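You operate a simulated robot arm through the tools that you are given. There is no shell and no other tool. Be economical: measure what you need, move in short steps, check, and stop when the job is done.

Carry out the task below with a simulated robot arm. There is one attempt and no reset: what you move stays moved.

## Task
Book in the job card's sample and sign off the old one.
Fine: the bottle from the white tray goes in the teal crate, its slider to done; the card's sample stands on the tray with the card's tag on its neck, its slider at in. Set down upright: sample bottle, what you pick out.

It is judged by the outcome, as a careful person would: the job done as asked, and still so three seconds after it is handed in. It fails if anything else is knocked over, pushed out of place, dropped, spilled or broken.

## Robot
A 7-joint arm with a fingered hand on a trunk, on a base that drives. Base frame: it is fixed to the floor where the robot stands at the start and does not move with it; the origin is under the middle of the robot, x ahead of it, y to its left, z up; the surface under the hand at the start is at about z = 820. Lengths are in mm, angles in degrees, forces in N, time in s.
With the tool pointing down near the work surface it reaches from about 320 to 820 mm from the robot's upright axis, wherever it stands. Its first joint turns from -115.0 to 115.0 degrees. Places, roughly: bottom slider of the booking board [500, -200, 1200]; far right cell of the teal crate [400, -100, 800]; inside of the white tray [500, 100, 800]; second slider of the booking board [500, -200, 1300]; third slider of the booking board [500, -200, 1300]; top slider of the booking board [500, -200, 1400]. Payload 5 kg.
The TCP is the grasp point between the finger pads, 32 mm short of the fingertips. In the tool frame z runs along the fingers and y along their closing line. Largest opening 160 mm; the body of the gripper starts 89 mm behind the TCP. The gripper is a hand of 4 fingers: y runs from the thumb to the fingers, the wrist lies at [0, 0, -267] in the tool frame, and closing takes about 1.5 s.
Orientation is that of the tool frame in the base frame, as a unit quaternion [w, x, y, z]. With the fingers straight down and closing along the base's y, the tool's x points along the base's -x, its y along +y and its z along -z.

## Interface
- The arm moves only by the tool jog_arm. Its argument "series" is a list of rows, each a list of 6 numbers: the shift along the base's x, y, z in units of 250 mm (1.0 is 250 mm), then the turn, a rotation vector about the base's x, y, z in units of 45 degrees (1.0 is 45 degrees). In form: [[dx, dy, dz, wx, wy, wz], ...]. A call has 1 to 10 rows; each row is the pose to reach, as a shift and turn from the pose commanded when the call began. "jaw" is the closure in counts, from 0 (fully open) to 255 (shut), set as the call begins (left out, the last holds). A call with a number of a shift or a turn outside -1 to 1 is refused whole. Rows are played at 5 a second. More than 50 mm and 8.6 degrees between two rows, or a gripper value outside its range, and nothing of the call is played. Where a pose cannot be reached the arm comes as near as it can. A force on the tool above 40 N (or 10 N above the force at the start of the call, whichever is more), or a blocked arm, ends the call early, and 0.2 s more pass. Each finger travels about 108 mm/s and halts on what it meets, pressing with about 28 N; the grip force reading is that of the motor and also rises with nothing between the fingers. The clock runs only during rows and for 0.2 s after the last one: add rows that repeat a pose to give the fingers time. The reply holds the time, the measured pose of the TCP, the force on the tool along the base axes, the opening and the grip force, in the units named above and with some noise, with the torque about the TCP (base axes, N m) and any sound that the robot's microphone picked up.
- Cameras (640 x 400 px; columns grow to the right, rows downward): "scene" is now at [11.9, 130.6, 1798.5]; the picture's right is [-0.33, -0.94, 0.00], its down [-0.70, 0.24, -0.67] and it looks along [0.63, -0.22, -0.74] (base axes); focal length 279 px, centre (320, 200). "wrist" rides on the gripper at [80, -4, -114] in the tool frame; the picture's right is [0.05, 1.00, 0.00], its down [-0.82, 0.04, -0.58] and it looks along [-0.58, 0.03, 0.82] (tool axes); focal length 265 px, centre (320, 200). There is no depth. A picture from a camera that has moved, and an enlarged one, comes with that camera's place and axes in the base frame and with its lens.
- grab_frame(camera): a new picture of that camera. It takes no simulated time.
- raise_lower(by): slides the trunk up (or, below 0, down) by that many mm; the arm and the scene camera ride with it, the base frame stays. It gives what a move gives, with no picture.
- base_move(legs): drives the robot by 1 to 6 legs, each [ahead, turn to the left] in mm and degrees, along the robot's own axes; the way and the turn of a leg run together, so that a leg with both is an arc; at most 1500 mm and 180 degrees a leg. The arm and the cameras ride along, it lands a little off, and it stops where it bumps. It gives what a move gives.
- set_fingers(finger1, finger2, finger3, thumb_bend): sets how far each is bent, from 0 (flat) to 1 (curled in); at 0.3 the hand is open as for a grip, at 0.7 the pads meet at the TCP. One left out holds its place. A second passes; each finger stops where it meets its share of the squeeze, and holds until it gets a number again. A gripper value or a shape takes the hand back. It gives what a move gives, with no picture; readings hold the bend of each and the force on the fingers (four entries, about 0 where the hand has none), thumb and palm.
- grasp_type(shape): the hand has 4 fingers and takes this shape, open, in about a second: jaw (thumb against the fingers, like two jaws); tri (thumb and two fingers); tip (a fingertip pinch); poke (one finger out to press); point (the index stretched); flat (the hand flat); cup (the hand cupped); fist (a fist). The gripper value then closes the fingers along that shape, each until it touches; the sizes above hold for jaw. It gives what a move gives, with no picture.
- aim_head(pan, tilt): turns the head with the scene camera to pan (to the left, within 155 degrees either way) and tilt (down, from -29 to 69), counted from straight ahead of the robot. It gives what a move gives.
- close_up(camera, box): a new picture of the part [left, top, right, bottom] of that camera's present view, enlarged. It takes no simulated time.
- job_done(): hands the job in; it is judged then, once.

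Work in short steps. Places have to be worked out from the pictures, the camera data and where the tool is seen: move nearer, look again, correct. Check each grasp and each placing, and mend what went wrong. You have 120 turns and 90 pictures in all, those below and enlarged ones among them. Open the gripper and draw the arm clear of the work before you hand the job in, unless the task says otherwise; then end with one line.

The tools are called after ">>>" as name(argument=value, ...) on one line, values as JSON. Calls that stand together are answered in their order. jog_arm: Moves the arm, as the interface text tells. Its arguments: {"type":"object","properties":{"series":{"type":"array","items":{"type":"array","items":{"type":"number"}}},"jaw":{"type":"number"}},"required":["series"]} The other tools are called the same way: raise_lower (by) slides the trunk up or down; grasp_type (shape) gives the hand a shape; set_fingers (finger1, finger2, finger3, thumb_bend) moves the fingers one by one; base_move (legs) drives the base; aim_head (pan, tilt) turns the head that bears the scene camera; grab_frame (camera) takes a picture; close_up (camera, box) takes an enlarged picture of a part of a camera's view; job_done () hands the job in.

At the start:

```text
time: 0.0
eef_pos: [573.5, -40.5, 1000.9]
tcp_rot: [0.0, 0.0, 1.0, 0.0]
contact_force: [-0.9, 0.0, -0.5]
moment: [0.01, 0.0, -0.02]
opening: 159.7
grasp_force: 0.0
shape: jaw
bend: [0.3, 0.3, 0.3, 0.3]
finger forces: [0.1, 0.1, 0.0, 0.0, 0.0, 0.0]
trunk travel left (down, up): [-925.0, 65.0]
robot x, y, heading: [0.5, 1.4, -0.1]
head pan, tilt: [-19.3, 47.9]
```

scene: 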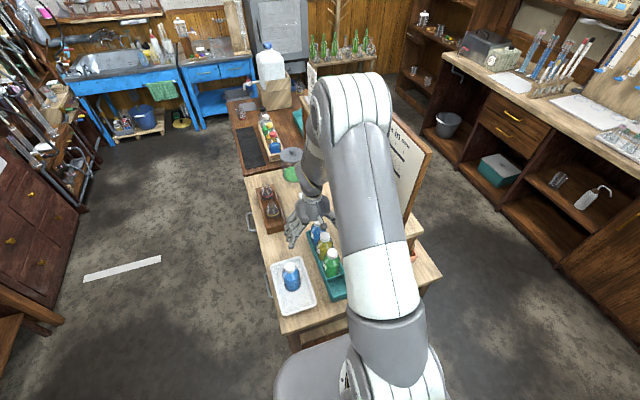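
wrist: 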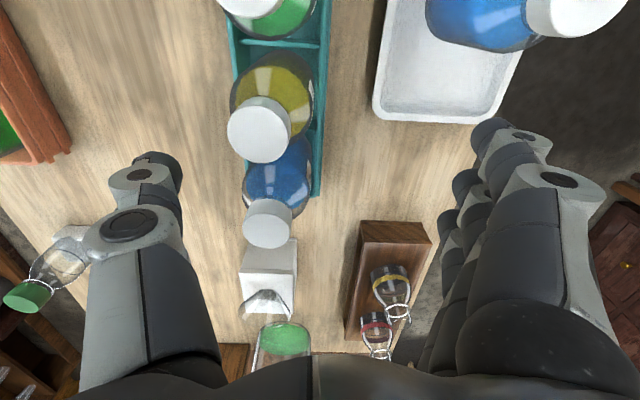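

The arm hides much of the board; I'll look at enlarged parts of the scene and the wrist view first.

>>> close_up(camera="scene", box=[220, 80, 460, 330])

>>> aim_head(pan=-30, tilt=30)

>>> grab_frame(camera="scene")

```text
1.60 times, centred on (340, 205) of scene
camera zoom: at [11.9, 130.6, 1798.5], right [-0.33, -0.94, 0.0], down [-0.7, 0.24, -0.67], along [0.63, -0.22, -0.74], focal length 446 px, centre (288, 192)
```

zoom: 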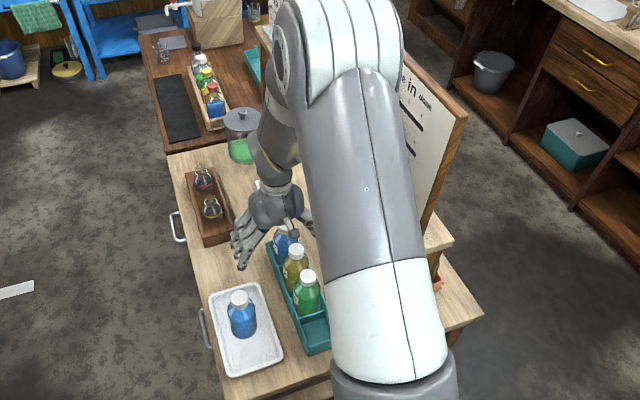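

```text
time: 0.8
eef_pos: [574.2, -40.7, 1001.2]
tcp_rot: [0.0, 0.0, 1.0, 0.0]
contact_force: [-0.8, -0.1, -0.3]
moment: [0.03, -0.01, -0.01]
opening: 159.6
grasp_force: 0.1
shape: jaw
bend: [0.3, 0.3, 0.3, 0.3]
finger forces: [0.0, 0.0, 0.0, 0.1, 0.0, 0.0]
trunk travel left (down, up): [-925.0, 65.0]
robot x, y, heading: [1.3, 0.6, -0.0]
head pan, tilt: [-30.0, 30.0]
```

```text
86 pictures are left
camera scene: at [15.8, 111.5, 1825.1], right [-0.5, -0.87, 0.0], down [-0.43, 0.25, -0.87], along [0.75, -0.43, -0.5], focal length 279 px, centre (320, 200)
```

scene: 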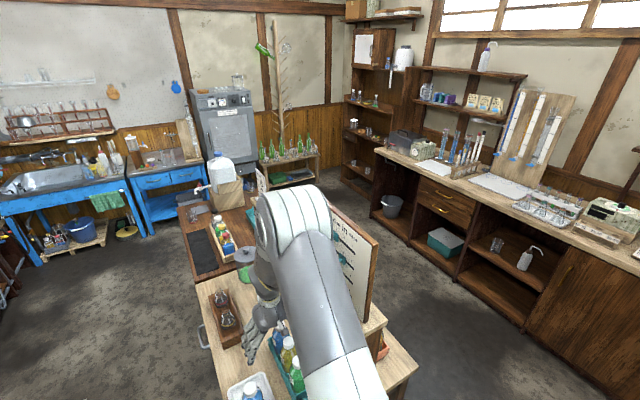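

The arm hides the board. I'll swing the hand left and up a bit (clear air) to see the board, then look again.

>>> jog_arm(series=[[0, 0.2, 0, 0, 0, 0], [-0.05, 0.4, 0, 0, 0, 0], [-0.1, 0.6, 0, 0, 0, 0], [-0.15, 0.8, 0, 0, 0, 0], [-0.2, 1.0, 0, 0, 0, 0]])

>>> jog_arm(series=[[-0.05, 0.2, 0, 0, 0, 0], [-0.1, 0.4, 0, 0, 0, 0], [-0.15, 0.6, 0, 0, 0, 0], [-0.2, 0.8, 0, 0, 0, 0]])

>>> grab_frame(camera="scene")

```text
refused: row 2 steps farther than a row can; nothing moved
```

```text
refused: row 1 steps farther than a row can; nothing moved
```

```text
85 pictures are left
camera scene: at [15.8, 111.5, 1825.1], right [-0.5, -0.87, 0.0], down [-0.43, 0.25, -0.87], along [0.75, -0.43, -0.5], focal length 279 px, centre (320, 200)
```

scene: 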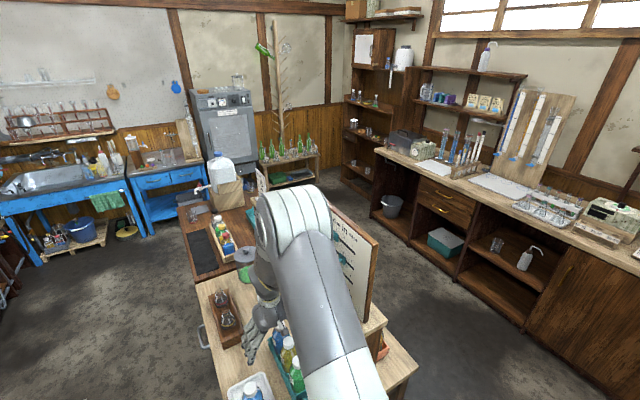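

Steps must total under 50 mm; I'll retry with smaller steps.

>>> jog_arm(series=[[0, 0.19, 0, 0, 0, 0], [-0.03, 0.37, 0, 0, 0, 0], [-0.06, 0.55, 0, 0, 0, 0], [-0.1, 0.73, 0, 0, 0, 0], [-0.15, 0.9, 0, 0, 0, 0]])

>>> jog_arm(series=[[-0.05, 0.18, 0, 0, 0, 0], [-0.1, 0.36, 0, 0, 0, 0], [-0.15, 0.54, 0, 0, 0, 0], [-0.2, 0.72, 0, 0, 0, 0]])

>>> grab_frame(camera="scene")

```text
time: 2.0
eef_pos: [536.2, 185.9, 1000.3]
tcp_rot: [0.0, 0.0, 1.0, -0.001]
contact_force: [0.6, 0.8, -0.9]
moment: [-0.04, -0.02, 0.02]
opening: 159.6
grasp_force: 0.1
shape: jaw
bend: [0.3, 0.3, 0.3, 0.3]
finger forces: [0.0, 0.1, 0.0, 0.0, 0.0, 0.1]
trunk travel left (down, up): [-925.0, 65.0]
robot x, y, heading: [3.0, -2.2, 0.1]
head pan, tilt: [-30.0, 30.0]
```

```text
time: 3.0
eef_pos: [486.7, 367.4, 998.5]
tcp_rot: [0.001, -0.001, 1.0, -0.001]
contact_force: [0.7, -0.1, 0.5]
moment: [-0.01, 0.02, 0.02]
opening: 159.9
grasp_force: 0.0
shape: jaw
bend: [0.3, 0.3, 0.3, 0.3]
finger forces: [0.0, 0.0, 0.0, 0.0, 0.1, 0.0]
trunk travel left (down, up): [-925.0, 65.0]
robot x, y, heading: [1.5, -0.2, 0.1]
head pan, tilt: [-30.0, 30.0]
```

```text
84 pictures are left
camera scene: at [15.4, 113.0, 1825.1], right [-0.5, -0.87, 0.0], down [-0.43, 0.25, -0.87], along [0.75, -0.43, -0.5], focal length 279 px, centre (320, 200)
```

scene: 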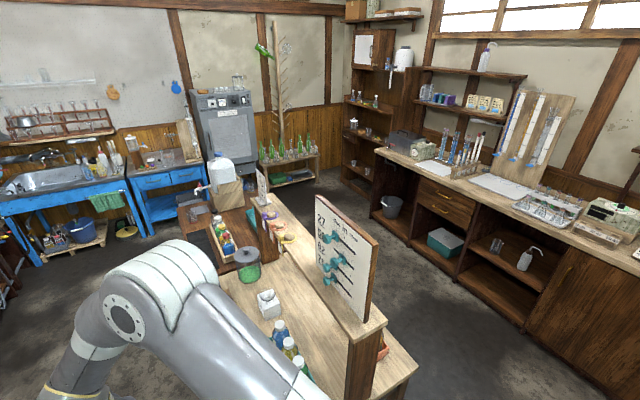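

Now the board is visible. I'll enlarge the board and the tables.

>>> close_up(camera="scene", box=[295, 180, 395, 330])

>>> close_up(camera="scene", box=[180, 160, 310, 320])

>>> aim_head(pan=-25, tilt=55)

>>> grab_frame(camera="scene")

>>> grab_frame(camera="wrist")

```text
2.67 times, centred on (345, 255) of scene
camera zoom: at [15.4, 113.0, 1825.1], right [-0.5, -0.87, 0.0], down [-0.43, 0.25, -0.87], along [0.75, -0.43, -0.5], focal length 744 px, centre (253, 53)
```

zoom: 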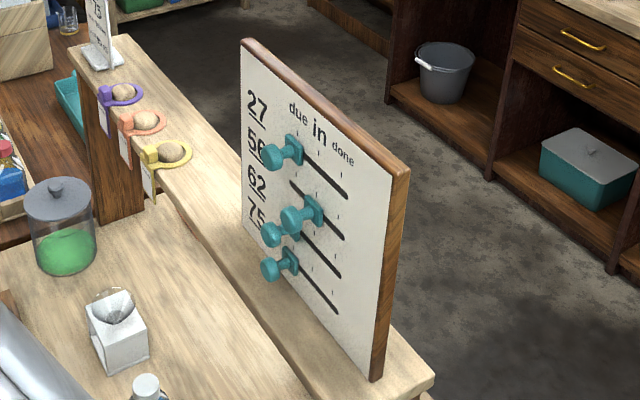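

```text
2.50 times, centred on (245, 240) of scene
camera zoom: at [15.4, 113.0, 1825.1], right [-0.5, -0.87, 0.0], down [-0.43, 0.25, -0.87], along [0.75, -0.43, -0.5], focal length 697 px, centre (508, 100)
```

zoom: 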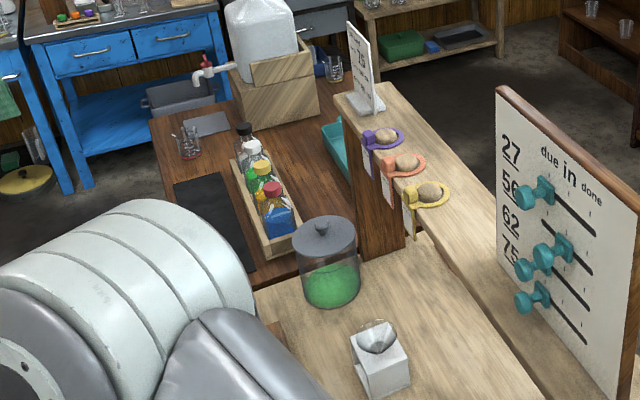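

```text
time: 3.9
eef_pos: [487.6, 365.7, 1000.9]
tcp_rot: [0.0, -0.001, 1.0, 0.001]
contact_force: [-0.2, 0.2, 0.3]
moment: [0.0, 0.0, 0.03]
opening: 159.9
grasp_force: 0.1
shape: jaw
bend: [0.3, 0.3, 0.3, 0.3]
finger forces: [0.0, 0.0, 0.1, 0.0, 0.0, 0.1]
trunk travel left (down, up): [-925.0, 65.0]
robot x, y, heading: [2.4, 4.2, 0.0]
head pan, tilt: [-25.0, 55.0]
```

```text
81 pictures are left
camera scene: at [2.8, 126.3, 1789.2], right [-0.42, -0.91, 0.0], down [-0.74, 0.35, -0.57], along [0.52, -0.24, -0.82], focal length 279 px, centre (320, 200)
```

scene: 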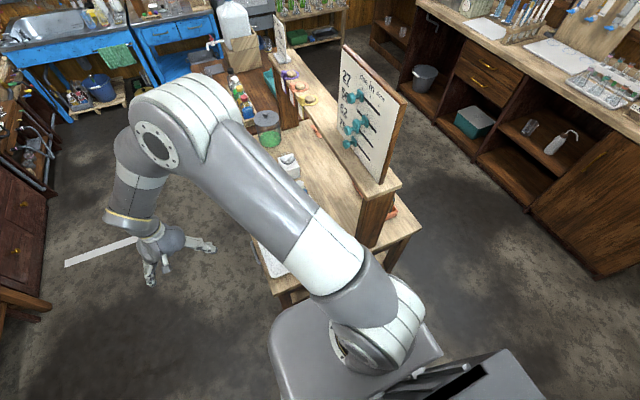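

```text
80 pictures are left
camera wrist: at [407.6, 360.7, 1115.3], right [-0.05, 1.0, 0.0], down [0.82, 0.04, 0.58], along [0.58, 0.03, -0.82], focal length 265 px, centre (320, 200)
```

wrist: 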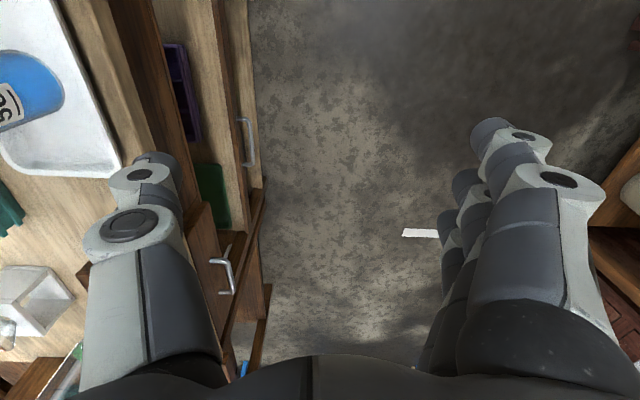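

The tray bottle's label starts "5?" (probably 56). I'll zoom on the card, the tray bottle, and the board.

>>> close_up(camera="scene", box=[265, 10, 295, 60])

>>> close_up(camera="scene", box=[330, 40, 410, 185])

>>> close_up(camera="wrist", box=[0, 30, 120, 200])

```text
8.00 times, centred on (280, 35) of scene
camera zoom: at [2.8, 126.3, 1789.2], right [-0.42, -0.91, 0.0], down [-0.74, 0.35, -0.57], along [0.52, -0.24, -0.82], focal length 2231 px, centre (640, 1520)
```

zoom: 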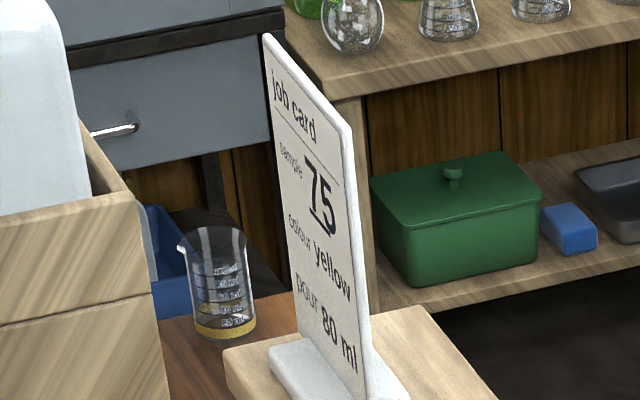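

```text
2.76 times, centred on (370, 112) of scene
camera zoom: at [2.8, 126.3, 1789.2], right [-0.42, -0.91, 0.0], down [-0.74, 0.35, -0.57], along [0.52, -0.24, -0.82], focal length 769 px, centre (182, 441)
```

zoom: 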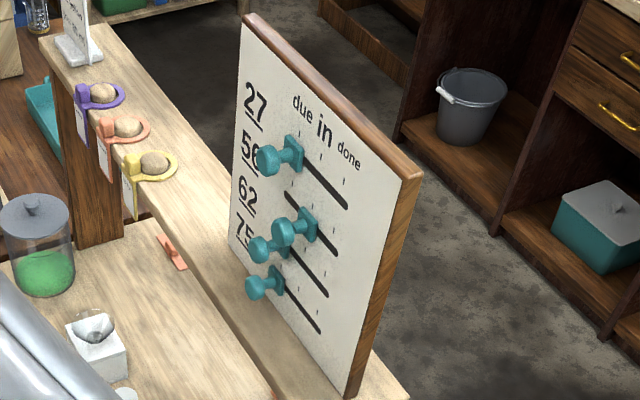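

```text
2.35 times, centred on (60, 115) of wrist
camera zoom: at [407.6, 360.7, 1115.3], right [-0.05, 1.0, 0.0], down [0.82, 0.04, 0.58], along [0.58, 0.03, -0.82], focal length 624 px, centre (932, 400)
```

zoom: 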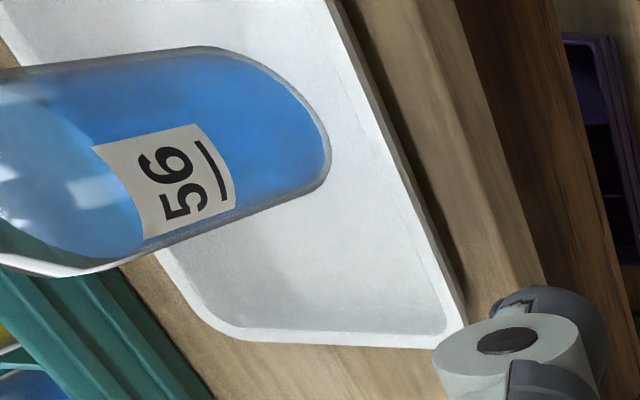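

Card: sample 75, yellow tag; tray bottle is 56 (slider 2, at "in"); 75's slider is the bottom one at "due". Now I'll bring the hand back to look at the crate bottles' labels.

>>> jog_arm(series=[[-0.07, -0.17, 0, 0, 0, 0], [-0.14, -0.34, 0, 0, 0, 0], [-0.2, -0.5, 0, 0, 0, 0], [-0.28, -0.66, 0, 0, 0, 0]])

>>> grab_frame(camera="wrist")

>>> grab_frame(camera="scene")

```text
time: 4.9
eef_pos: [415.5, 198.0, 999.7]
tcp_rot: [0.001, 0.0, 1.0, 0.001]
contact_force: [-0.3, -0.3, 0.3]
moment: [0.01, -0.01, 0.02]
opening: 159.9
grasp_force: 0.0
shape: jaw
bend: [0.3, 0.3, 0.3, 0.3]
finger forces: [0.0, 0.0, 0.1, 0.0, 0.0, 0.1]
trunk travel left (down, up): [-925.0, 65.0]
robot x, y, heading: [1.0, -1.7, 0.0]
head pan, tilt: [-25.0, 55.0]
```

```text
76 pictures are left
camera wrist: at [336.4, 193.9, 1114.5], right [-0.05, 1.0, 0.0], down [0.81, 0.04, 0.58], along [0.58, 0.03, -0.82], focal length 265 px, centre (320, 200)
```

wrist: 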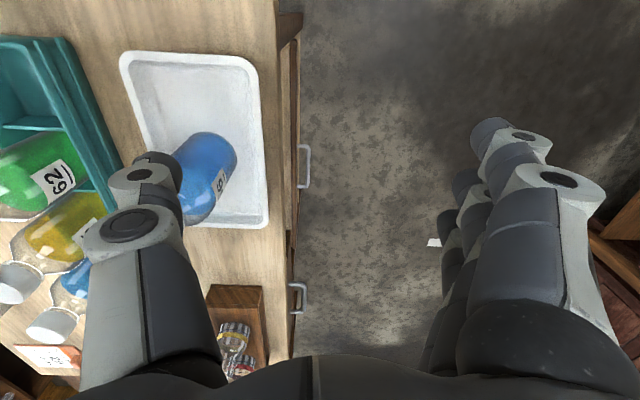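

```text
75 pictures are left
camera scene: at [2.0, 125.1, 1789.2], right [-0.42, -0.91, 0.0], down [-0.74, 0.35, -0.57], along [0.52, -0.24, -0.82], focal length 279 px, centre (320, 200)
```

scene: 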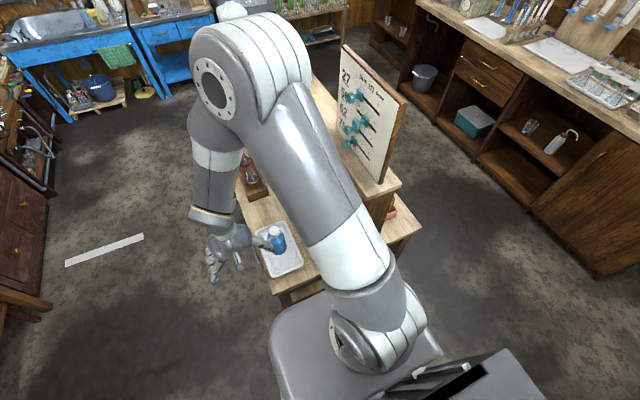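

Green is 62. Move ahead to read the yellow and far blue labels.

>>> jog_arm(series=[[0.17, 0.0, 0, 0, 0, 0], [0.34, 0.0, 0, 0, 0, 0], [0.5, 0, 0, 0, 0, 0], [0.66, -0.06, 0, 0, 0, 0], [0.8, -0.2, 0, 0, 0, 0]])

>>> grab_frame(camera="wrist")

```text
time: 6.1
eef_pos: [618.0, 148.9, 998.4]
tcp_rot: [-0.001, 0.0, 1.0, 0.001]
contact_force: [0.5, -0.7, 0.1]
moment: [0.04, 0.02, -0.02]
opening: 159.8
grasp_force: 0.0
shape: jaw
bend: [0.3, 0.3, 0.3, 0.3]
finger forces: [0.0, 0.1, 0.0, 0.0, 0.1, 0.0]
trunk travel left (down, up): [-925.0, 65.0]
robot x, y, heading: [-1.3, 0.2, 0.2]
head pan, tilt: [-25.0, 55.0]
```

```text
74 pictures are left
camera wrist: at [538.7, 144.1, 1114.0], right [-0.05, 1.0, 0.0], down [0.82, 0.04, 0.58], along [0.58, 0.03, -0.82], focal length 265 px, centre (320, 200)
```

wrist: 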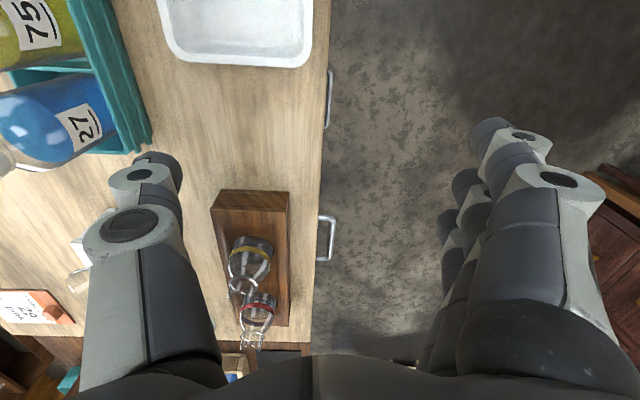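

75 is the yellow bottle, 27 the far blue. I'll read the orange-edged note and take a close look at the wrist view.

>>> close_up(camera="wrist", box=[0, 200, 120, 400])

>>> aim_head(pan=-15, tilt=60)

>>> grab_frame(camera="scene")

```text
2.00 times, centred on (60, 300) of wrist
camera zoom: at [538.7, 144.1, 1114.0], right [-0.05, 1.0, 0.0], down [0.82, 0.04, 0.58], along [0.58, 0.03, -0.82], focal length 531 px, centre (840, 0)
```

zoom: 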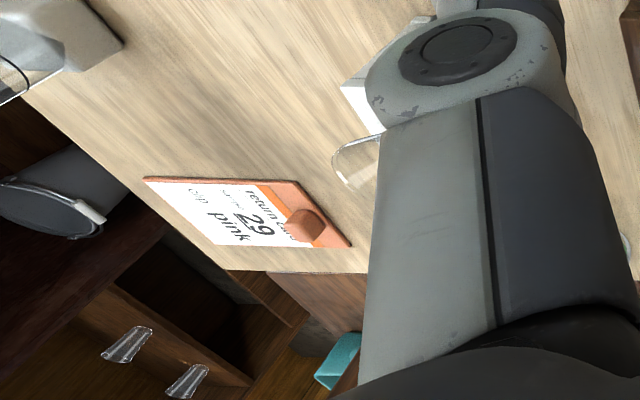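

```text
time: 6.8
eef_pos: [617.1, 150.1, 999.1]
tcp_rot: [0.0, -0.001, 1.0, 0.0]
contact_force: [0.3, 0.0, -0.2]
moment: [0.0, 0.03, -0.03]
opening: 159.8
grasp_force: 0.1
shape: jaw
bend: [0.3, 0.3, 0.3, 0.3]
finger forces: [0.0, 0.0, 0.0, 0.1, 0.0, 0.0]
trunk travel left (down, up): [-925.0, 65.0]
robot x, y, heading: [-0.4, 2.0, 0.1]
head pan, tilt: [-15.0, 60.0]
```

```text
72 pictures are left
camera scene: at [2.0, 139.2, 1783.1], right [-0.26, -0.97, 0.0], down [-0.84, 0.22, -0.5], along [0.48, -0.13, -0.87], focal length 279 px, centre (320, 200)
```

scene: 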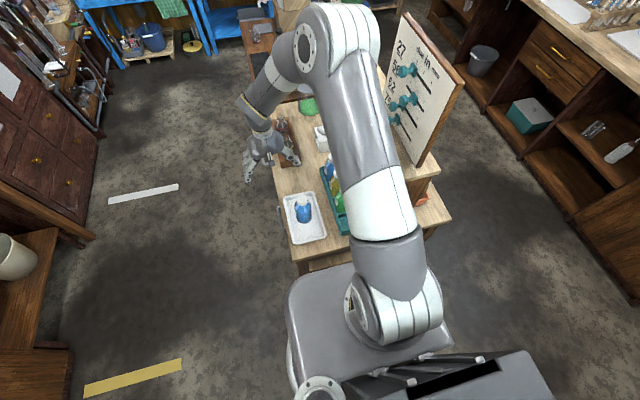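

The other card is a decoy "return" card. I estimate bottle 56 at about (488,78), crate bottles at x≈487/557/627, y≈-78, cap tops z≈955. I'll raise and move over bottle 56 for a precise look.

>>> jog_arm(series=[[0, 0, 0.16, 0, 0, 0], [-0.14, -0.1, 0.2, 0, 0, 0], [-0.3, -0.2, 0.2, 0, 0, 0], [-0.45, -0.28, 0.2, 0, 0, 0], [-0.52, -0.28, 0.2, 0, 0, 0]])

>>> grab_frame(camera="wrist")

>>> grab_frame(camera="scene")

```text
time: 8.0
eef_pos: [486.9, 80.2, 1049.9]
tcp_rot: [0.0, -0.001, 1.0, 0.0]
contact_force: [0.8, 0.1, -0.6]
moment: [-0.03, -0.02, -0.02]
opening: 160.0
grasp_force: 0.0
shape: jaw
bend: [0.3, 0.3, 0.3, 0.3]
finger forces: [0.0, 0.0, 0.1, 0.0, 0.0, 0.0]
trunk travel left (down, up): [-925.0, 65.0]
robot x, y, heading: [0.6, 0.1, -0.0]
head pan, tilt: [-15.0, 60.0]
```

```text
71 pictures are left
camera wrist: at [407.0, 74.8, 1164.8], right [-0.05, 1.0, 0.0], down [0.82, 0.04, 0.58], along [0.58, 0.03, -0.82], focal length 265 px, centre (320, 200)
```

wrist: 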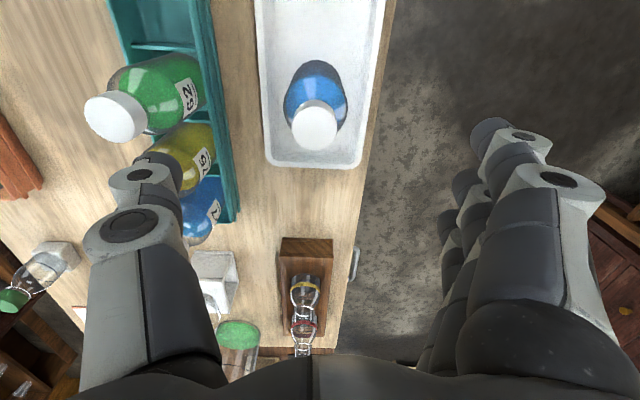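

```text
70 pictures are left
camera scene: at [1.7, 140.1, 1783.0], right [-0.26, -0.97, 0.0], down [-0.84, 0.22, -0.5], along [0.48, -0.13, -0.87], focal length 279 px, centre (320, 200)
```

scene: 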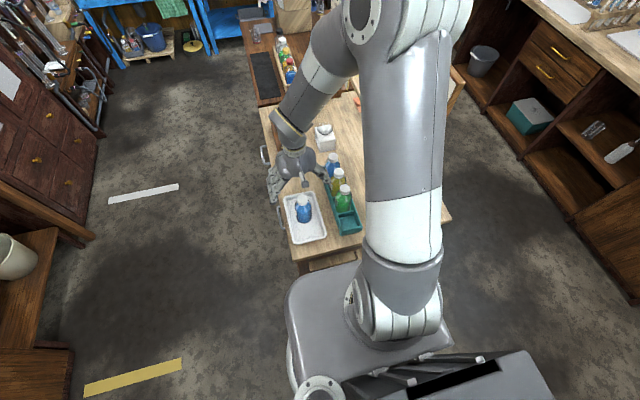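

Bottle 56's cap centre is about (487,75), body ~62 mm wide, crate edge near y≈-28. I'll part-close to ~115 mm and descend to z≈900.

>>> jog_arm(series=[[0, -0.02, -0.1, 0, 0, 0], [0, -0.02, -0.2, 0, 0, 0], [0, -0.02, -0.3, 0, 0, 0], [0, -0.02, -0.3, 0, 0, 0], [0, -0.02, -0.3, 0, 0, 0]], jaw=70)

>>> grab_frame(camera="wrist")

```text
time: 9.2
eef_pos: [486.6, 74.6, 974.3]
tcp_rot: [0.0, 0.0, 1.0, -0.001]
contact_force: [-0.3, 0.2, -0.3]
moment: [-0.01, 0.0, 0.0]
opening: 116.6
grasp_force: 0.1
shape: jaw
bend: [0.65, 0.65, 0.65, 0.61]
finger forces: [0.0, 0.0, 0.0, 0.1, 0.0, 0.0]
trunk travel left (down, up): [-925.0, 65.0]
robot x, y, heading: [2.9, -1.6, 0.0]
head pan, tilt: [-15.0, 60.0]
```

```text
69 pictures are left
camera wrist: at [407.2, 69.7, 1089.2], right [-0.05, 1.0, 0.0], down [0.82, 0.04, 0.58], along [0.58, 0.03, -0.82], focal length 265 px, centre (320, 200)
```

wrist: 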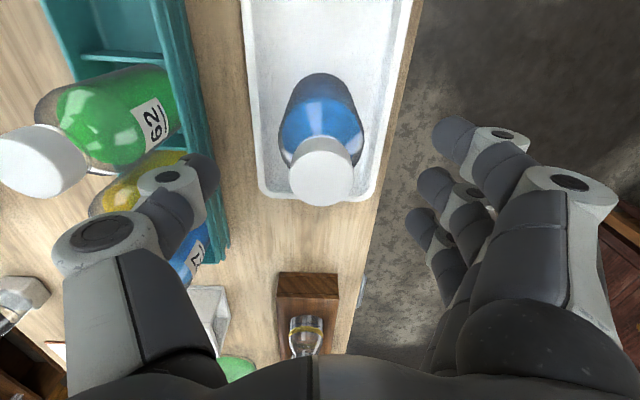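

Cap centre agrees (487,74, top z≈947). Descend to z≈895 and close.

>>> jog_arm(series=[[0, 0, -0.1, 0, 0, 0], [0, 0, -0.2, 0, 0, 0], [0, 0, -0.3, 0, 0, 0], [0, 0, -0.316, 0, 0, 0]])

>>> jog_arm(series=[[0, 0, 0, 0, 0, 0], [0, 0, 0, 0, 0, 0], [0, 0, 0, 0, 0, 0], [0, 0, 0, 0, 0, 0], [0, 0, 0, 0, 0, 0], [0, 0, 0, 0, 0, 0]], jaw=255)

>>> grab_frame(camera="wrist")

```text
time: 10.2
eef_pos: [486.4, 73.5, 896.3]
tcp_rot: [-0.001, 0.0, 1.0, 0.0]
contact_force: [-0.7, -0.5, -0.1]
moment: [-0.01, 0.0, 0.0]
opening: 116.3
grasp_force: 0.0
shape: jaw
bend: [0.65, 0.65, 0.65, 0.61]
finger forces: [0.1, 0.0, 0.0, 0.0, 0.1, 0.0]
trunk travel left (down, up): [-925.0, 65.0]
robot x, y, heading: [-2.6, 0.9, 0.1]
head pan, tilt: [-15.0, 60.0]
```

```text
time: 11.6
eef_pos: [488.1, 73.5, 895.8]
tcp_rot: [0.001, 0.0, 1.0, 0.0]
contact_force: [-0.3, -1.5, -0.3]
moment: [0.02, 0.01, 0.04]
opening: 39.7
grasp_force: 28.1
shape: jaw
bend: [0.73, 0.73, 0.71, 0.7]
finger forces: [10.9, 8.9, 4.7, 0.0, 24.5, 0.0]
trunk travel left (down, up): [-925.0, 65.0]
robot x, y, heading: [0.0, 0.3, 0.0]
head pan, tilt: [-15.0, 60.0]
```

```text
68 pictures are left
camera wrist: at [407.4, 69.2, 1010.3], right [-0.05, 1.0, 0.0], down [0.82, 0.04, 0.58], along [0.58, 0.03, -0.82], focal length 265 px, centre (320, 200)
```

wrist: 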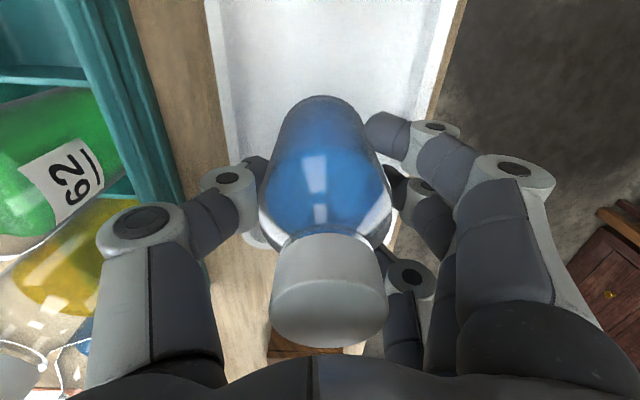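

Grip is firm (28 N, all fingers and thumb). Lift gently and check.

>>> jog_arm(series=[[0, 0, 0.06, 0, 0, 0], [0, 0, 0.2, 0, 0, 0], [0, 0, 0.38, 0, 0, 0], [0, 0, 0.55, 0, 0, 0]])

>>> grab_frame(camera="wrist")

>>> grab_frame(camera="scene")

```text
time: 12.6
eef_pos: [485.6, 73.2, 1032.8]
tcp_rot: [-0.001, 0.0, 1.0, 0.0]
contact_force: [-0.2, 0.8, -3.4]
moment: [-0.02, -0.07, -0.01]
opening: 39.4
grasp_force: 28.0
shape: jaw
bend: [0.73, 0.73, 0.71, 0.7]
finger forces: [10.8, 9.4, 4.8, 0.0, 24.2, 0.0]
trunk travel left (down, up): [-925.0, 65.0]
robot x, y, heading: [2.1, -0.7, 0.2]
head pan, tilt: [-15.0, 60.0]
```

```text
67 pictures are left
camera wrist: at [405.8, 69.6, 1148.2], right [-0.05, 1.0, 0.0], down [0.82, 0.04, 0.58], along [0.58, 0.03, -0.82], focal length 265 px, centre (320, 200)
```

wrist: 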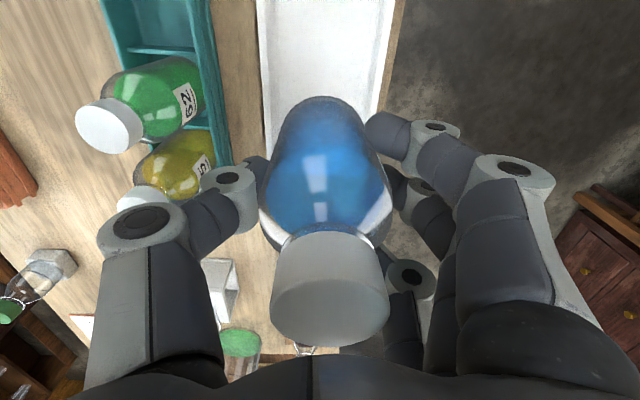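

```text
66 pictures are left
camera scene: at [0.6, 139.4, 1783.0], right [-0.26, -0.97, 0.0], down [-0.84, 0.22, -0.5], along [0.48, -0.13, -0.87], focal length 279 px, centre (320, 200)
```

scene: 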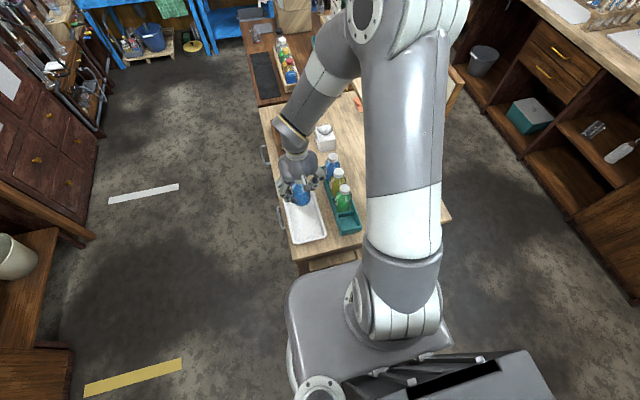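

Bottle 56 held upright. I'll move back to x≈405 first, then to y≈-30 for a better look at the empty cell.

>>> jog_arm(series=[[-0.16, 0, 0.04, 0, 0, 0], [-0.3, -0.1, 0.06, 0, 0, 0], [-0.3, -0.28, 0.06, 0, 0, 0], [-0.3, -0.45, 0.06, 0, 0, 0]])

>>> grab_frame(camera="wrist")

>>> close_up(camera="scene", box=[240, 100, 480, 280])

```text
time: 13.6
eef_pos: [410.9, -39.8, 1047.9]
tcp_rot: [0.0, 0.001, 1.0, 0.001]
contact_force: [0.4, -0.6, -2.8]
moment: [0.05, -0.03, -0.02]
opening: 39.0
grasp_force: 27.4
shape: jaw
bend: [0.73, 0.73, 0.71, 0.7]
finger forces: [11.1, 9.5, 4.7, 0.0, 24.5, 0.0]
trunk travel left (down, up): [-925.0, 65.0]
robot x, y, heading: [-0.9, -0.4, 0.0]
head pan, tilt: [-15.0, 60.0]
```

```text
65 pictures are left
camera wrist: at [330.7, -43.6, 1163.0], right [-0.05, 1.0, 0.0], down [0.82, 0.04, 0.58], along [0.58, 0.03, -0.82], focal length 265 px, centre (320, 200)
```

wrist: 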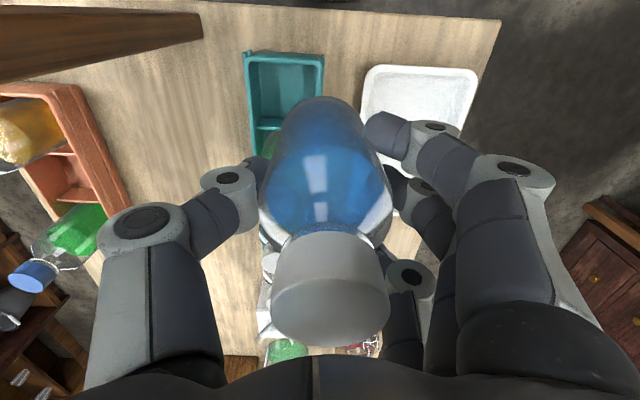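

```text
2.22 times, centred on (360, 190) of scene
camera zoom: at [1.7, 137.7, 1783.2], right [-0.26, -0.97, 0.0], down [-0.84, 0.22, -0.5], along [0.48, -0.13, -0.87], focal length 620 px, centre (231, 222)
```

zoom: 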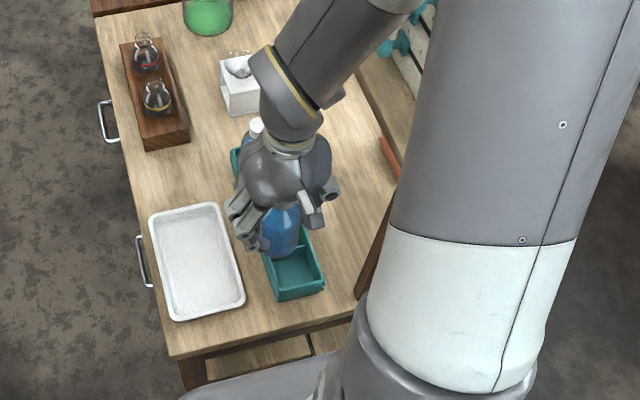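

The empty cell looks centred near (405,-78). I'll hover the bottle there with its base just above the rim and check from the head camera.

>>> jog_arm(series=[[-0.024, -0.153, 0, 0, 0, 0], [-0.024, -0.153, -0.15, 0, 0, 0], [-0.024, -0.153, -0.3, 0, 0, 0], [-0.024, -0.153, -0.3, 0, 0, 0]])

>>> close_up(camera="scene", box=[310, 150, 400, 240])

>>> grab_frame(camera="wrist")

```text
time: 14.6
eef_pos: [406.9, -75.9, 973.5]
tcp_rot: [0.0, 0.001, 1.0, 0.0]
contact_force: [-0.1, -0.1, -2.9]
moment: [-0.01, -0.02, 0.02]
opening: 39.1
grasp_force: 28.3
shape: jaw
bend: [0.73, 0.73, 0.71, 0.7]
finger forces: [11.0, 9.6, 4.9, 0.0, 24.3, 0.0]
trunk travel left (down, up): [-925.0, 65.0]
robot x, y, heading: [3.7, -0.1, -0.1]
head pan, tilt: [-15.0, 60.0]
```

```text
4.44 times, centred on (355, 195) of scene
camera zoom: at [1.6, 140.2, 1783.0], right [-0.26, -0.97, 0.0], down [-0.84, 0.22, -0.5], along [0.48, -0.13, -0.87], focal length 1239 px, centre (164, 222)
```

zoom: 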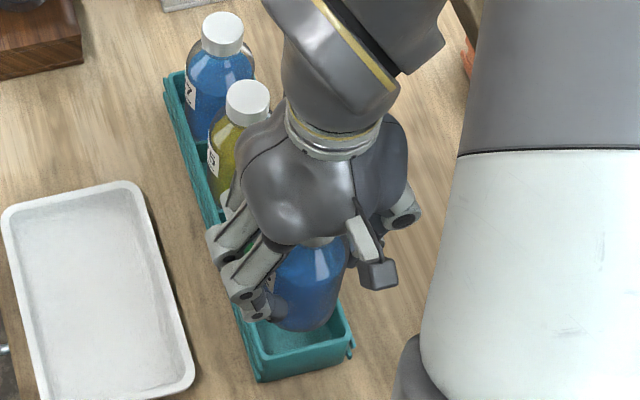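

```text
62 pictures are left
camera wrist: at [325.6, -80.7, 1087.4], right [-0.05, 1.0, 0.0], down [0.82, 0.04, 0.58], along [0.58, 0.03, -0.82], focal length 265 px, centre (320, 200)
```

wrist: 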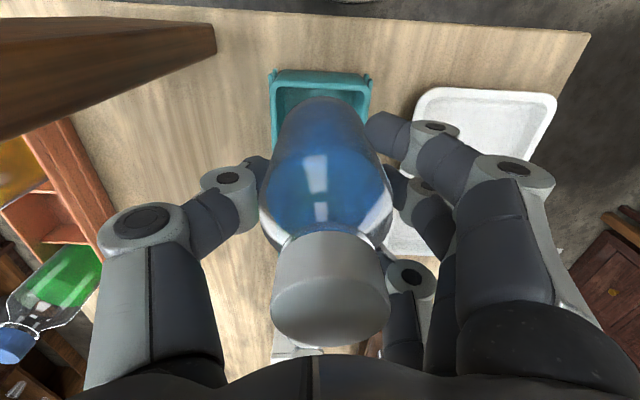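

Cell centre judged at about (411,-78). I'm unsure whether the fingertips clear the rim, so I'll lower the bottle only partway into the cell and look.

>>> jog_arm(series=[[0.018, -0.01, 0, 0, 0, 0], [0.018, -0.01, -0.06, 0, 0, 0], [0.018, -0.01, -0.12, 0, 0, 0], [0.018, -0.01, -0.17, 0, 0, 0], [0.018, -0.01, -0.2, 0, 0, 0], [0.018, -0.01, -0.2, 0, 0, 0]])

>>> close_up(camera="scene", box=[320, 170, 380, 240])

>>> grab_frame(camera="wrist")

```text
time: 16.0
eef_pos: [410.7, -79.7, 922.8]
tcp_rot: [0.0, -0.001, 1.0, 0.0]
contact_force: [0.2, 0.1, -3.4]
moment: [-0.02, -0.01, -0.01]
opening: 39.3
grasp_force: 27.9
shape: jaw
bend: [0.73, 0.73, 0.71, 0.7]
finger forces: [11.0, 9.7, 5.2, 0.1, 24.3, 0.1]
trunk travel left (down, up): [-925.0, 65.0]
robot x, y, heading: [-1.1, -0.3, -0.0]
head pan, tilt: [-15.0, 60.0]
```

```text
5.71 times, centred on (350, 205) of scene
camera zoom: at [1.9, 139.3, 1783.1], right [-0.26, -0.97, 0.0], down [-0.84, 0.22, -0.5], along [0.48, -0.13, -0.87], focal length 1593 px, centre (149, 171)
```

zoom: 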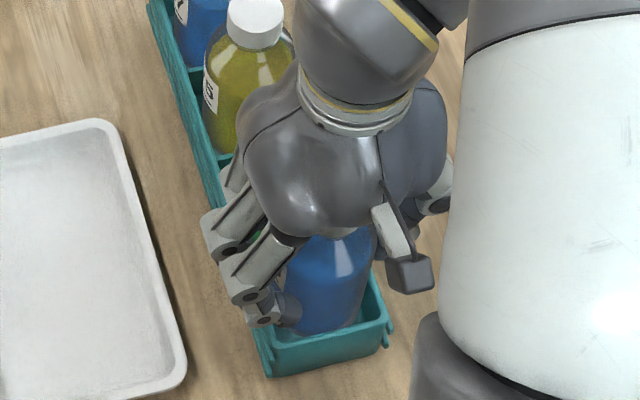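

```text
60 pictures are left
camera wrist: at [330.4, -83.7, 1037.8], right [-0.05, 1.0, 0.0], down [0.82, 0.04, 0.58], along [0.58, 0.03, -0.82], focal length 265 px, centre (320, 200)
```

wrist: 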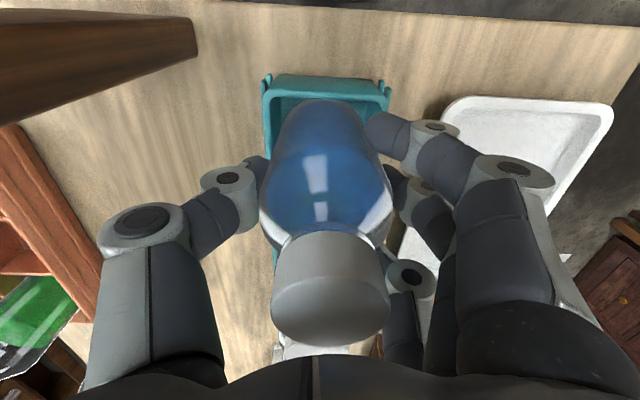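

Fingertips would meet the rim before the base reaches the floor. I'll take the bottle back to the tray and regrip it by the cap, which also suits the crate grasp of 75.

>>> jog_arm(series=[[0, 0, 0.15, 0, 0, 0], [0, 0, 0.32, 0, 0, 0], [0, 0, 0.48, 0, 0, 0], [0, 0.16, 0.52, 0, 0, 0], [0, 0.34, 0.52, 0, 0, 0], [0, 0.52, 0.52, 0, 0, 0], [0.15, 0.62, 0.52, 0, 0, 0], [0.3, 0.62, 0.52, 0, 0, 0]])

>>> jog_arm(series=[[0, 0, -0.18, 0, 0, 0], [0, 0, -0.35, 0, 0, 0], [0, 0, -0.48, 0, 0, 0], [0, 0, -0.56, 0, 0, 0]])

```text
time: 17.8
eef_pos: [484.4, 77.0, 1053.1]
tcp_rot: [-0.001, 0.0, 1.0, 0.0]
contact_force: [-0.3, -0.1, -3.6]
moment: [0.02, 0.03, -0.01]
opening: 39.0
grasp_force: 28.0
shape: jaw
bend: [0.73, 0.73, 0.71, 0.7]
finger forces: [11.4, 10.0, 4.7, 0.0, 24.2, 0.1]
trunk travel left (down, up): [-925.0, 65.0]
robot x, y, heading: [0.6, -1.7, -0.4]
head pan, tilt: [-15.0, 60.0]
```

```text
time: 18.8
eef_pos: [484.6, 75.9, 912.3]
tcp_rot: [0.0, 0.0, 1.0, 0.0]
contact_force: [-0.3, 0.4, -3.3]
moment: [-0.01, 0.01, 0.01]
opening: 39.1
grasp_force: 27.7
shape: jaw
bend: [0.73, 0.73, 0.71, 0.7]
finger forces: [11.3, 10.1, 4.8, 0.0, 24.1, 0.1]
trunk travel left (down, up): [-925.0, 65.0]
robot x, y, heading: [-0.7, -2.9, 0.1]
head pan, tilt: [-15.0, 60.0]
```

Lower the last 16 mm in small steps onto the tray.

>>> jog_arm(series=[[0, 0, -0.02, 0, 0, 0], [0, 0, -0.04, 0, 0, 0], [0, 0, -0.055, 0, 0, 0], [0, 0, -0.062, 0, 0, 0], [0, 0, -0.066, 0, 0, 0], [0, 0, -0.066, 0, 0, 0]])

```text
time: 20.2
eef_pos: [484.4, 76.0, 895.9]
tcp_rot: [-0.001, -0.001, 1.0, 0.0]
contact_force: [0.2, -0.2, -3.5]
moment: [-0.01, -0.05, 0.0]
opening: 39.1
grasp_force: 28.1
shape: jaw
bend: [0.73, 0.73, 0.71, 0.7]
finger forces: [11.3, 9.9, 4.8, 0.0, 24.1, 0.0]
trunk travel left (down, up): [-925.0, 65.0]
robot x, y, heading: [-0.5, 1.7, -0.3]
head pan, tilt: [-15.0, 60.0]
```

Still hanging by the force reading (-3.5 N); go 1 mm at a time until contact.

>>> jog_arm(series=[[0, 0, -0.004, 0, 0, 0], [0, 0, -0.006, 0, 0, 0], [0, 0, -0.008, 0, 0, 0], [0, 0, -0.008, 0, 0, 0]])

```text
time: 21.2
eef_pos: [485.0, 76.8, 895.4]
tcp_rot: [0.001, 0.0, 1.0, 0.0]
contact_force: [1.2, 0.1, 4.4]
moment: [0.12, 0.07, 0.0]
opening: 39.2
grasp_force: 27.9
shape: jaw
bend: [0.73, 0.73, 0.71, 0.7]
finger forces: [11.8, 10.3, 5.3, 0.0, 25.4, 0.0]
trunk travel left (down, up): [-925.0, 65.0]
robot x, y, heading: [-1.4, -3.5, -0.1]
head pan, tilt: [-15.0, 60.0]
```

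Contact (+4.4 N). Open to ~115 mm and rise to cap height.

>>> jog_arm(series=[[0, 0, 0, 0, 0, 0], [0, 0, 0, 0, 0, 0], [0, 0, 0, 0, 0, 0], [0, 0, 0, 0, 0, 0], [0, 0, 0, 0, 0, 0]], jaw=70)

>>> jog_arm(series=[[0, 0, 0.06, 0, 0, 0], [0, 0, 0.12, 0, 0, 0], [0, 0, 0.16, 0, 0, 0], [0, 0, 0.16, 0, 0, 0]])

>>> grab_frame(camera="wrist")

```text
time: 22.4
eef_pos: [485.0, 76.4, 895.0]
tcp_rot: [0.0, 0.0, 1.0, 0.0]
contact_force: [0.0, -0.3, 0.0]
moment: [-0.03, 0.0, -0.02]
opening: 115.8
grasp_force: 0.1
shape: jaw
bend: [0.65, 0.65, 0.65, 0.62]
finger forces: [0.0, 0.0, 0.0, 0.0, 0.0, 0.1]
trunk travel left (down, up): [-925.0, 65.0]
robot x, y, heading: [2.8, -3.5, 0.0]
head pan, tilt: [-15.0, 60.0]
```

```text
time: 23.4
eef_pos: [485.1, 76.5, 934.0]
tcp_rot: [0.0, 0.0, 1.0, 0.0]
contact_force: [0.7, 0.4, 0.5]
moment: [-0.02, -0.01, 0.0]
opening: 115.3
grasp_force: 0.1
shape: jaw
bend: [0.65, 0.65, 0.65, 0.62]
finger forces: [0.0, 0.0, 0.0, 0.0, 0.1, 0.0]
trunk travel left (down, up): [-925.0, 65.0]
robot x, y, heading: [-1.7, 2.4, -0.1]
head pan, tilt: [-15.0, 60.0]
```

```text
59 pictures are left
camera wrist: at [405.6, 71.9, 1049.9], right [-0.05, 1.0, 0.0], down [0.82, 0.04, 0.58], along [0.58, 0.03, -0.82], focal length 265 px, centre (320, 200)
```

wrist: 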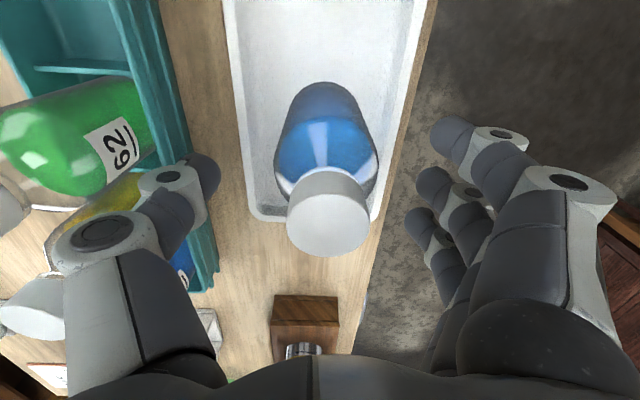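

The cap is at about (488,79). I'll align and close on the cap at TCP z≈932.

>>> jog_arm(series=[[0.01, 0.008, -0.008, 0, 0, 0], [0.01, 0.008, -0.008, 0, 0, 0]])

>>> jog_arm(series=[[0, 0, 0, 0, 0, 0], [0, 0, 0, 0, 0, 0], [0, 0, 0, 0, 0, 0], [0, 0, 0, 0, 0, 0], [0, 0, 0, 0, 0, 0], [0, 0, 0, 0, 0, 0]], jaw=255)

>>> grab_frame(camera="wrist")

```text
time: 24.0
eef_pos: [487.5, 77.4, 933.3]
tcp_rot: [0.0, -0.001, 1.0, 0.001]
contact_force: [-0.3, 0.0, 0.5]
moment: [0.04, -0.02, 0.01]
opening: 115.6
grasp_force: 0.1
shape: jaw
bend: [0.65, 0.65, 0.65, 0.62]
finger forces: [0.1, 0.1, 0.0, 0.0, 0.1, 0.0]
trunk travel left (down, up): [-925.0, 65.0]
robot x, y, heading: [-1.2, -1.2, 0.2]
head pan, tilt: [-15.0, 60.0]
```

```text
time: 25.4
eef_pos: [487.0, 78.0, 932.9]
tcp_rot: [0.001, 0.001, 1.0, -0.001]
contact_force: [-0.7, -0.8, 0.3]
moment: [-0.06, 0.0, -0.01]
opening: 37.3
grasp_force: 28.1
shape: jaw
bend: [0.73, 0.73, 0.69, 0.7]
finger forces: [11.7, 10.7, 0.0, 0.0, 23.7, 0.1]
trunk travel left (down, up): [-925.0, 65.0]
robot x, y, heading: [1.2, 1.5, 0.1]
head pan, tilt: [-15.0, 60.0]
```

```text
58 pictures are left
camera wrist: at [407.8, 73.5, 1047.8], right [-0.05, 1.0, 0.0], down [0.82, 0.04, 0.58], along [0.58, 0.03, -0.82], focal length 265 px, centre (320, 200)
```

wrist: 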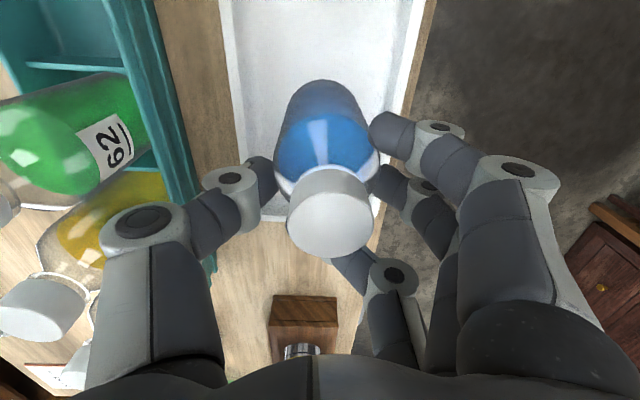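

Cap held by two fingers and thumb. Lift slowly and check.

>>> jog_arm(series=[[0, 0, 0.04, 0, 0, 0], [0, 0, 0.12, 0, 0, 0], [0, 0, 0.28, 0, 0, 0], [0, 0, 0.4, 0, 0, 0]])

>>> grab_frame(camera="wrist")

>>> close_up(camera="scene", box=[250, 140, 370, 250])

```text
time: 26.4
eef_pos: [487.3, 77.9, 1033.2]
tcp_rot: [0.0, -0.001, 1.0, 0.0]
contact_force: [0.3, -1.2, -3.1]
moment: [-0.05, -0.06, 0.0]
opening: 36.8
grasp_force: 27.7
shape: jaw
bend: [0.73, 0.73, 0.69, 0.7]
finger forces: [11.8, 11.1, 0.1, 0.0, 23.0, 0.1]
trunk travel left (down, up): [-925.0, 65.0]
robot x, y, heading: [-0.1, -1.6, -0.0]
head pan, tilt: [-15.0, 60.0]
```

```text
57 pictures are left
camera wrist: at [407.3, 73.0, 1148.3], right [-0.05, 1.0, 0.0], down [0.82, 0.04, 0.58], along [0.58, 0.03, -0.82], focal length 265 px, centre (320, 200)
```

wrist: 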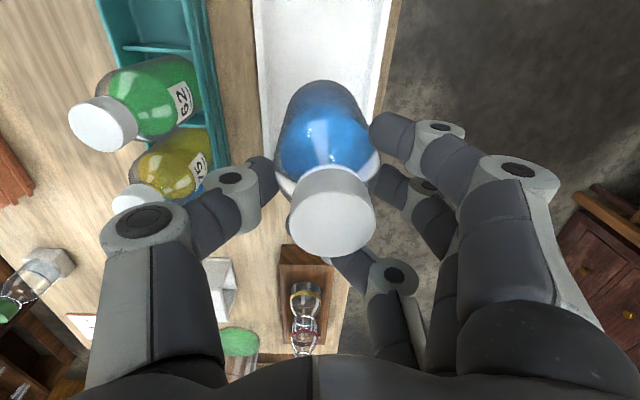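

```text
3.64 times, centred on (310, 195) of scene
camera zoom: at [1.6, 139.5, 1783.0], right [-0.26, -0.97, 0.0], down [-0.84, 0.22, -0.5], along [0.48, -0.13, -0.87], focal length 1014 px, centre (356, 218)
```

zoom: 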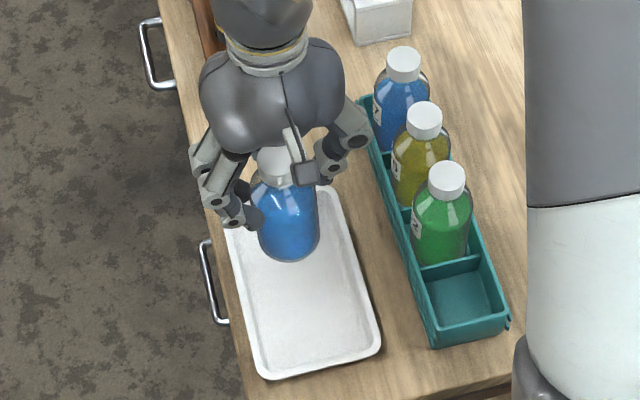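

Bottle hangs straight by its cap. I'll move to x≈409 first, then over the empty cell, and down to just above the rim.

>>> jog_arm(series=[[-0.16, 0, 0, 0, 0, 0], [-0.313, 0, 0, 0, 0, 0], [-0.313, -0.18, 0, 0, 0, 0], [-0.313, -0.36, 0, 0, 0, 0], [-0.313, -0.52, 0, 0, 0, 0], [-0.313, -0.624, 0, 0, 0, 0], [-0.313, -0.624, -0.12, 0, 0, 0], [-0.313, -0.624, -0.14, 0, 0, 0]])

>>> close_up(camera="scene", box=[320, 170, 380, 240])

>>> grab_frame(camera="wrist")

```text
time: 28.2
eef_pos: [407.8, -78.5, 998.7]
tcp_rot: [0.0, 0.0, 1.0, 0.0]
contact_force: [-0.1, -0.1, -4.2]
moment: [-0.01, -0.03, -0.04]
opening: 36.6
grasp_force: 27.8
shape: jaw
bend: [0.73, 0.73, 0.69, 0.7]
finger forces: [11.9, 11.3, 0.0, 0.0, 23.1, 0.0]
trunk travel left (down, up): [-925.0, 65.0]
robot x, y, heading: [2.8, 0.9, 0.0]
head pan, tilt: [-15.0, 60.0]
```

```text
5.71 times, centred on (350, 205) of scene
camera zoom: at [0.9, 139.2, 1783.1], right [-0.26, -0.97, 0.0], down [-0.84, 0.22, -0.5], along [0.48, -0.13, -0.87], focal length 1593 px, centre (149, 171)
```

zoom: 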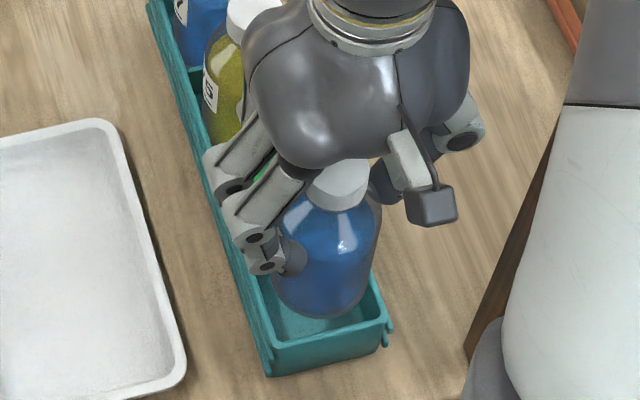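

```text
54 pictures are left
camera wrist: at [328.9, -82.6, 1112.6], right [-0.05, 1.0, 0.0], down [0.81, 0.04, 0.58], along [0.58, 0.03, -0.82], focal length 265 px, centre (320, 200)
```

wrist: 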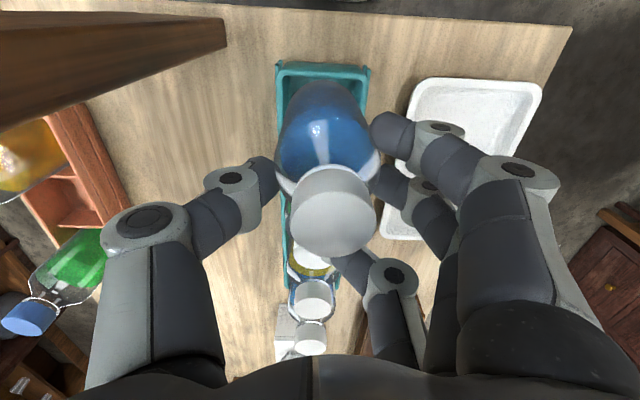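

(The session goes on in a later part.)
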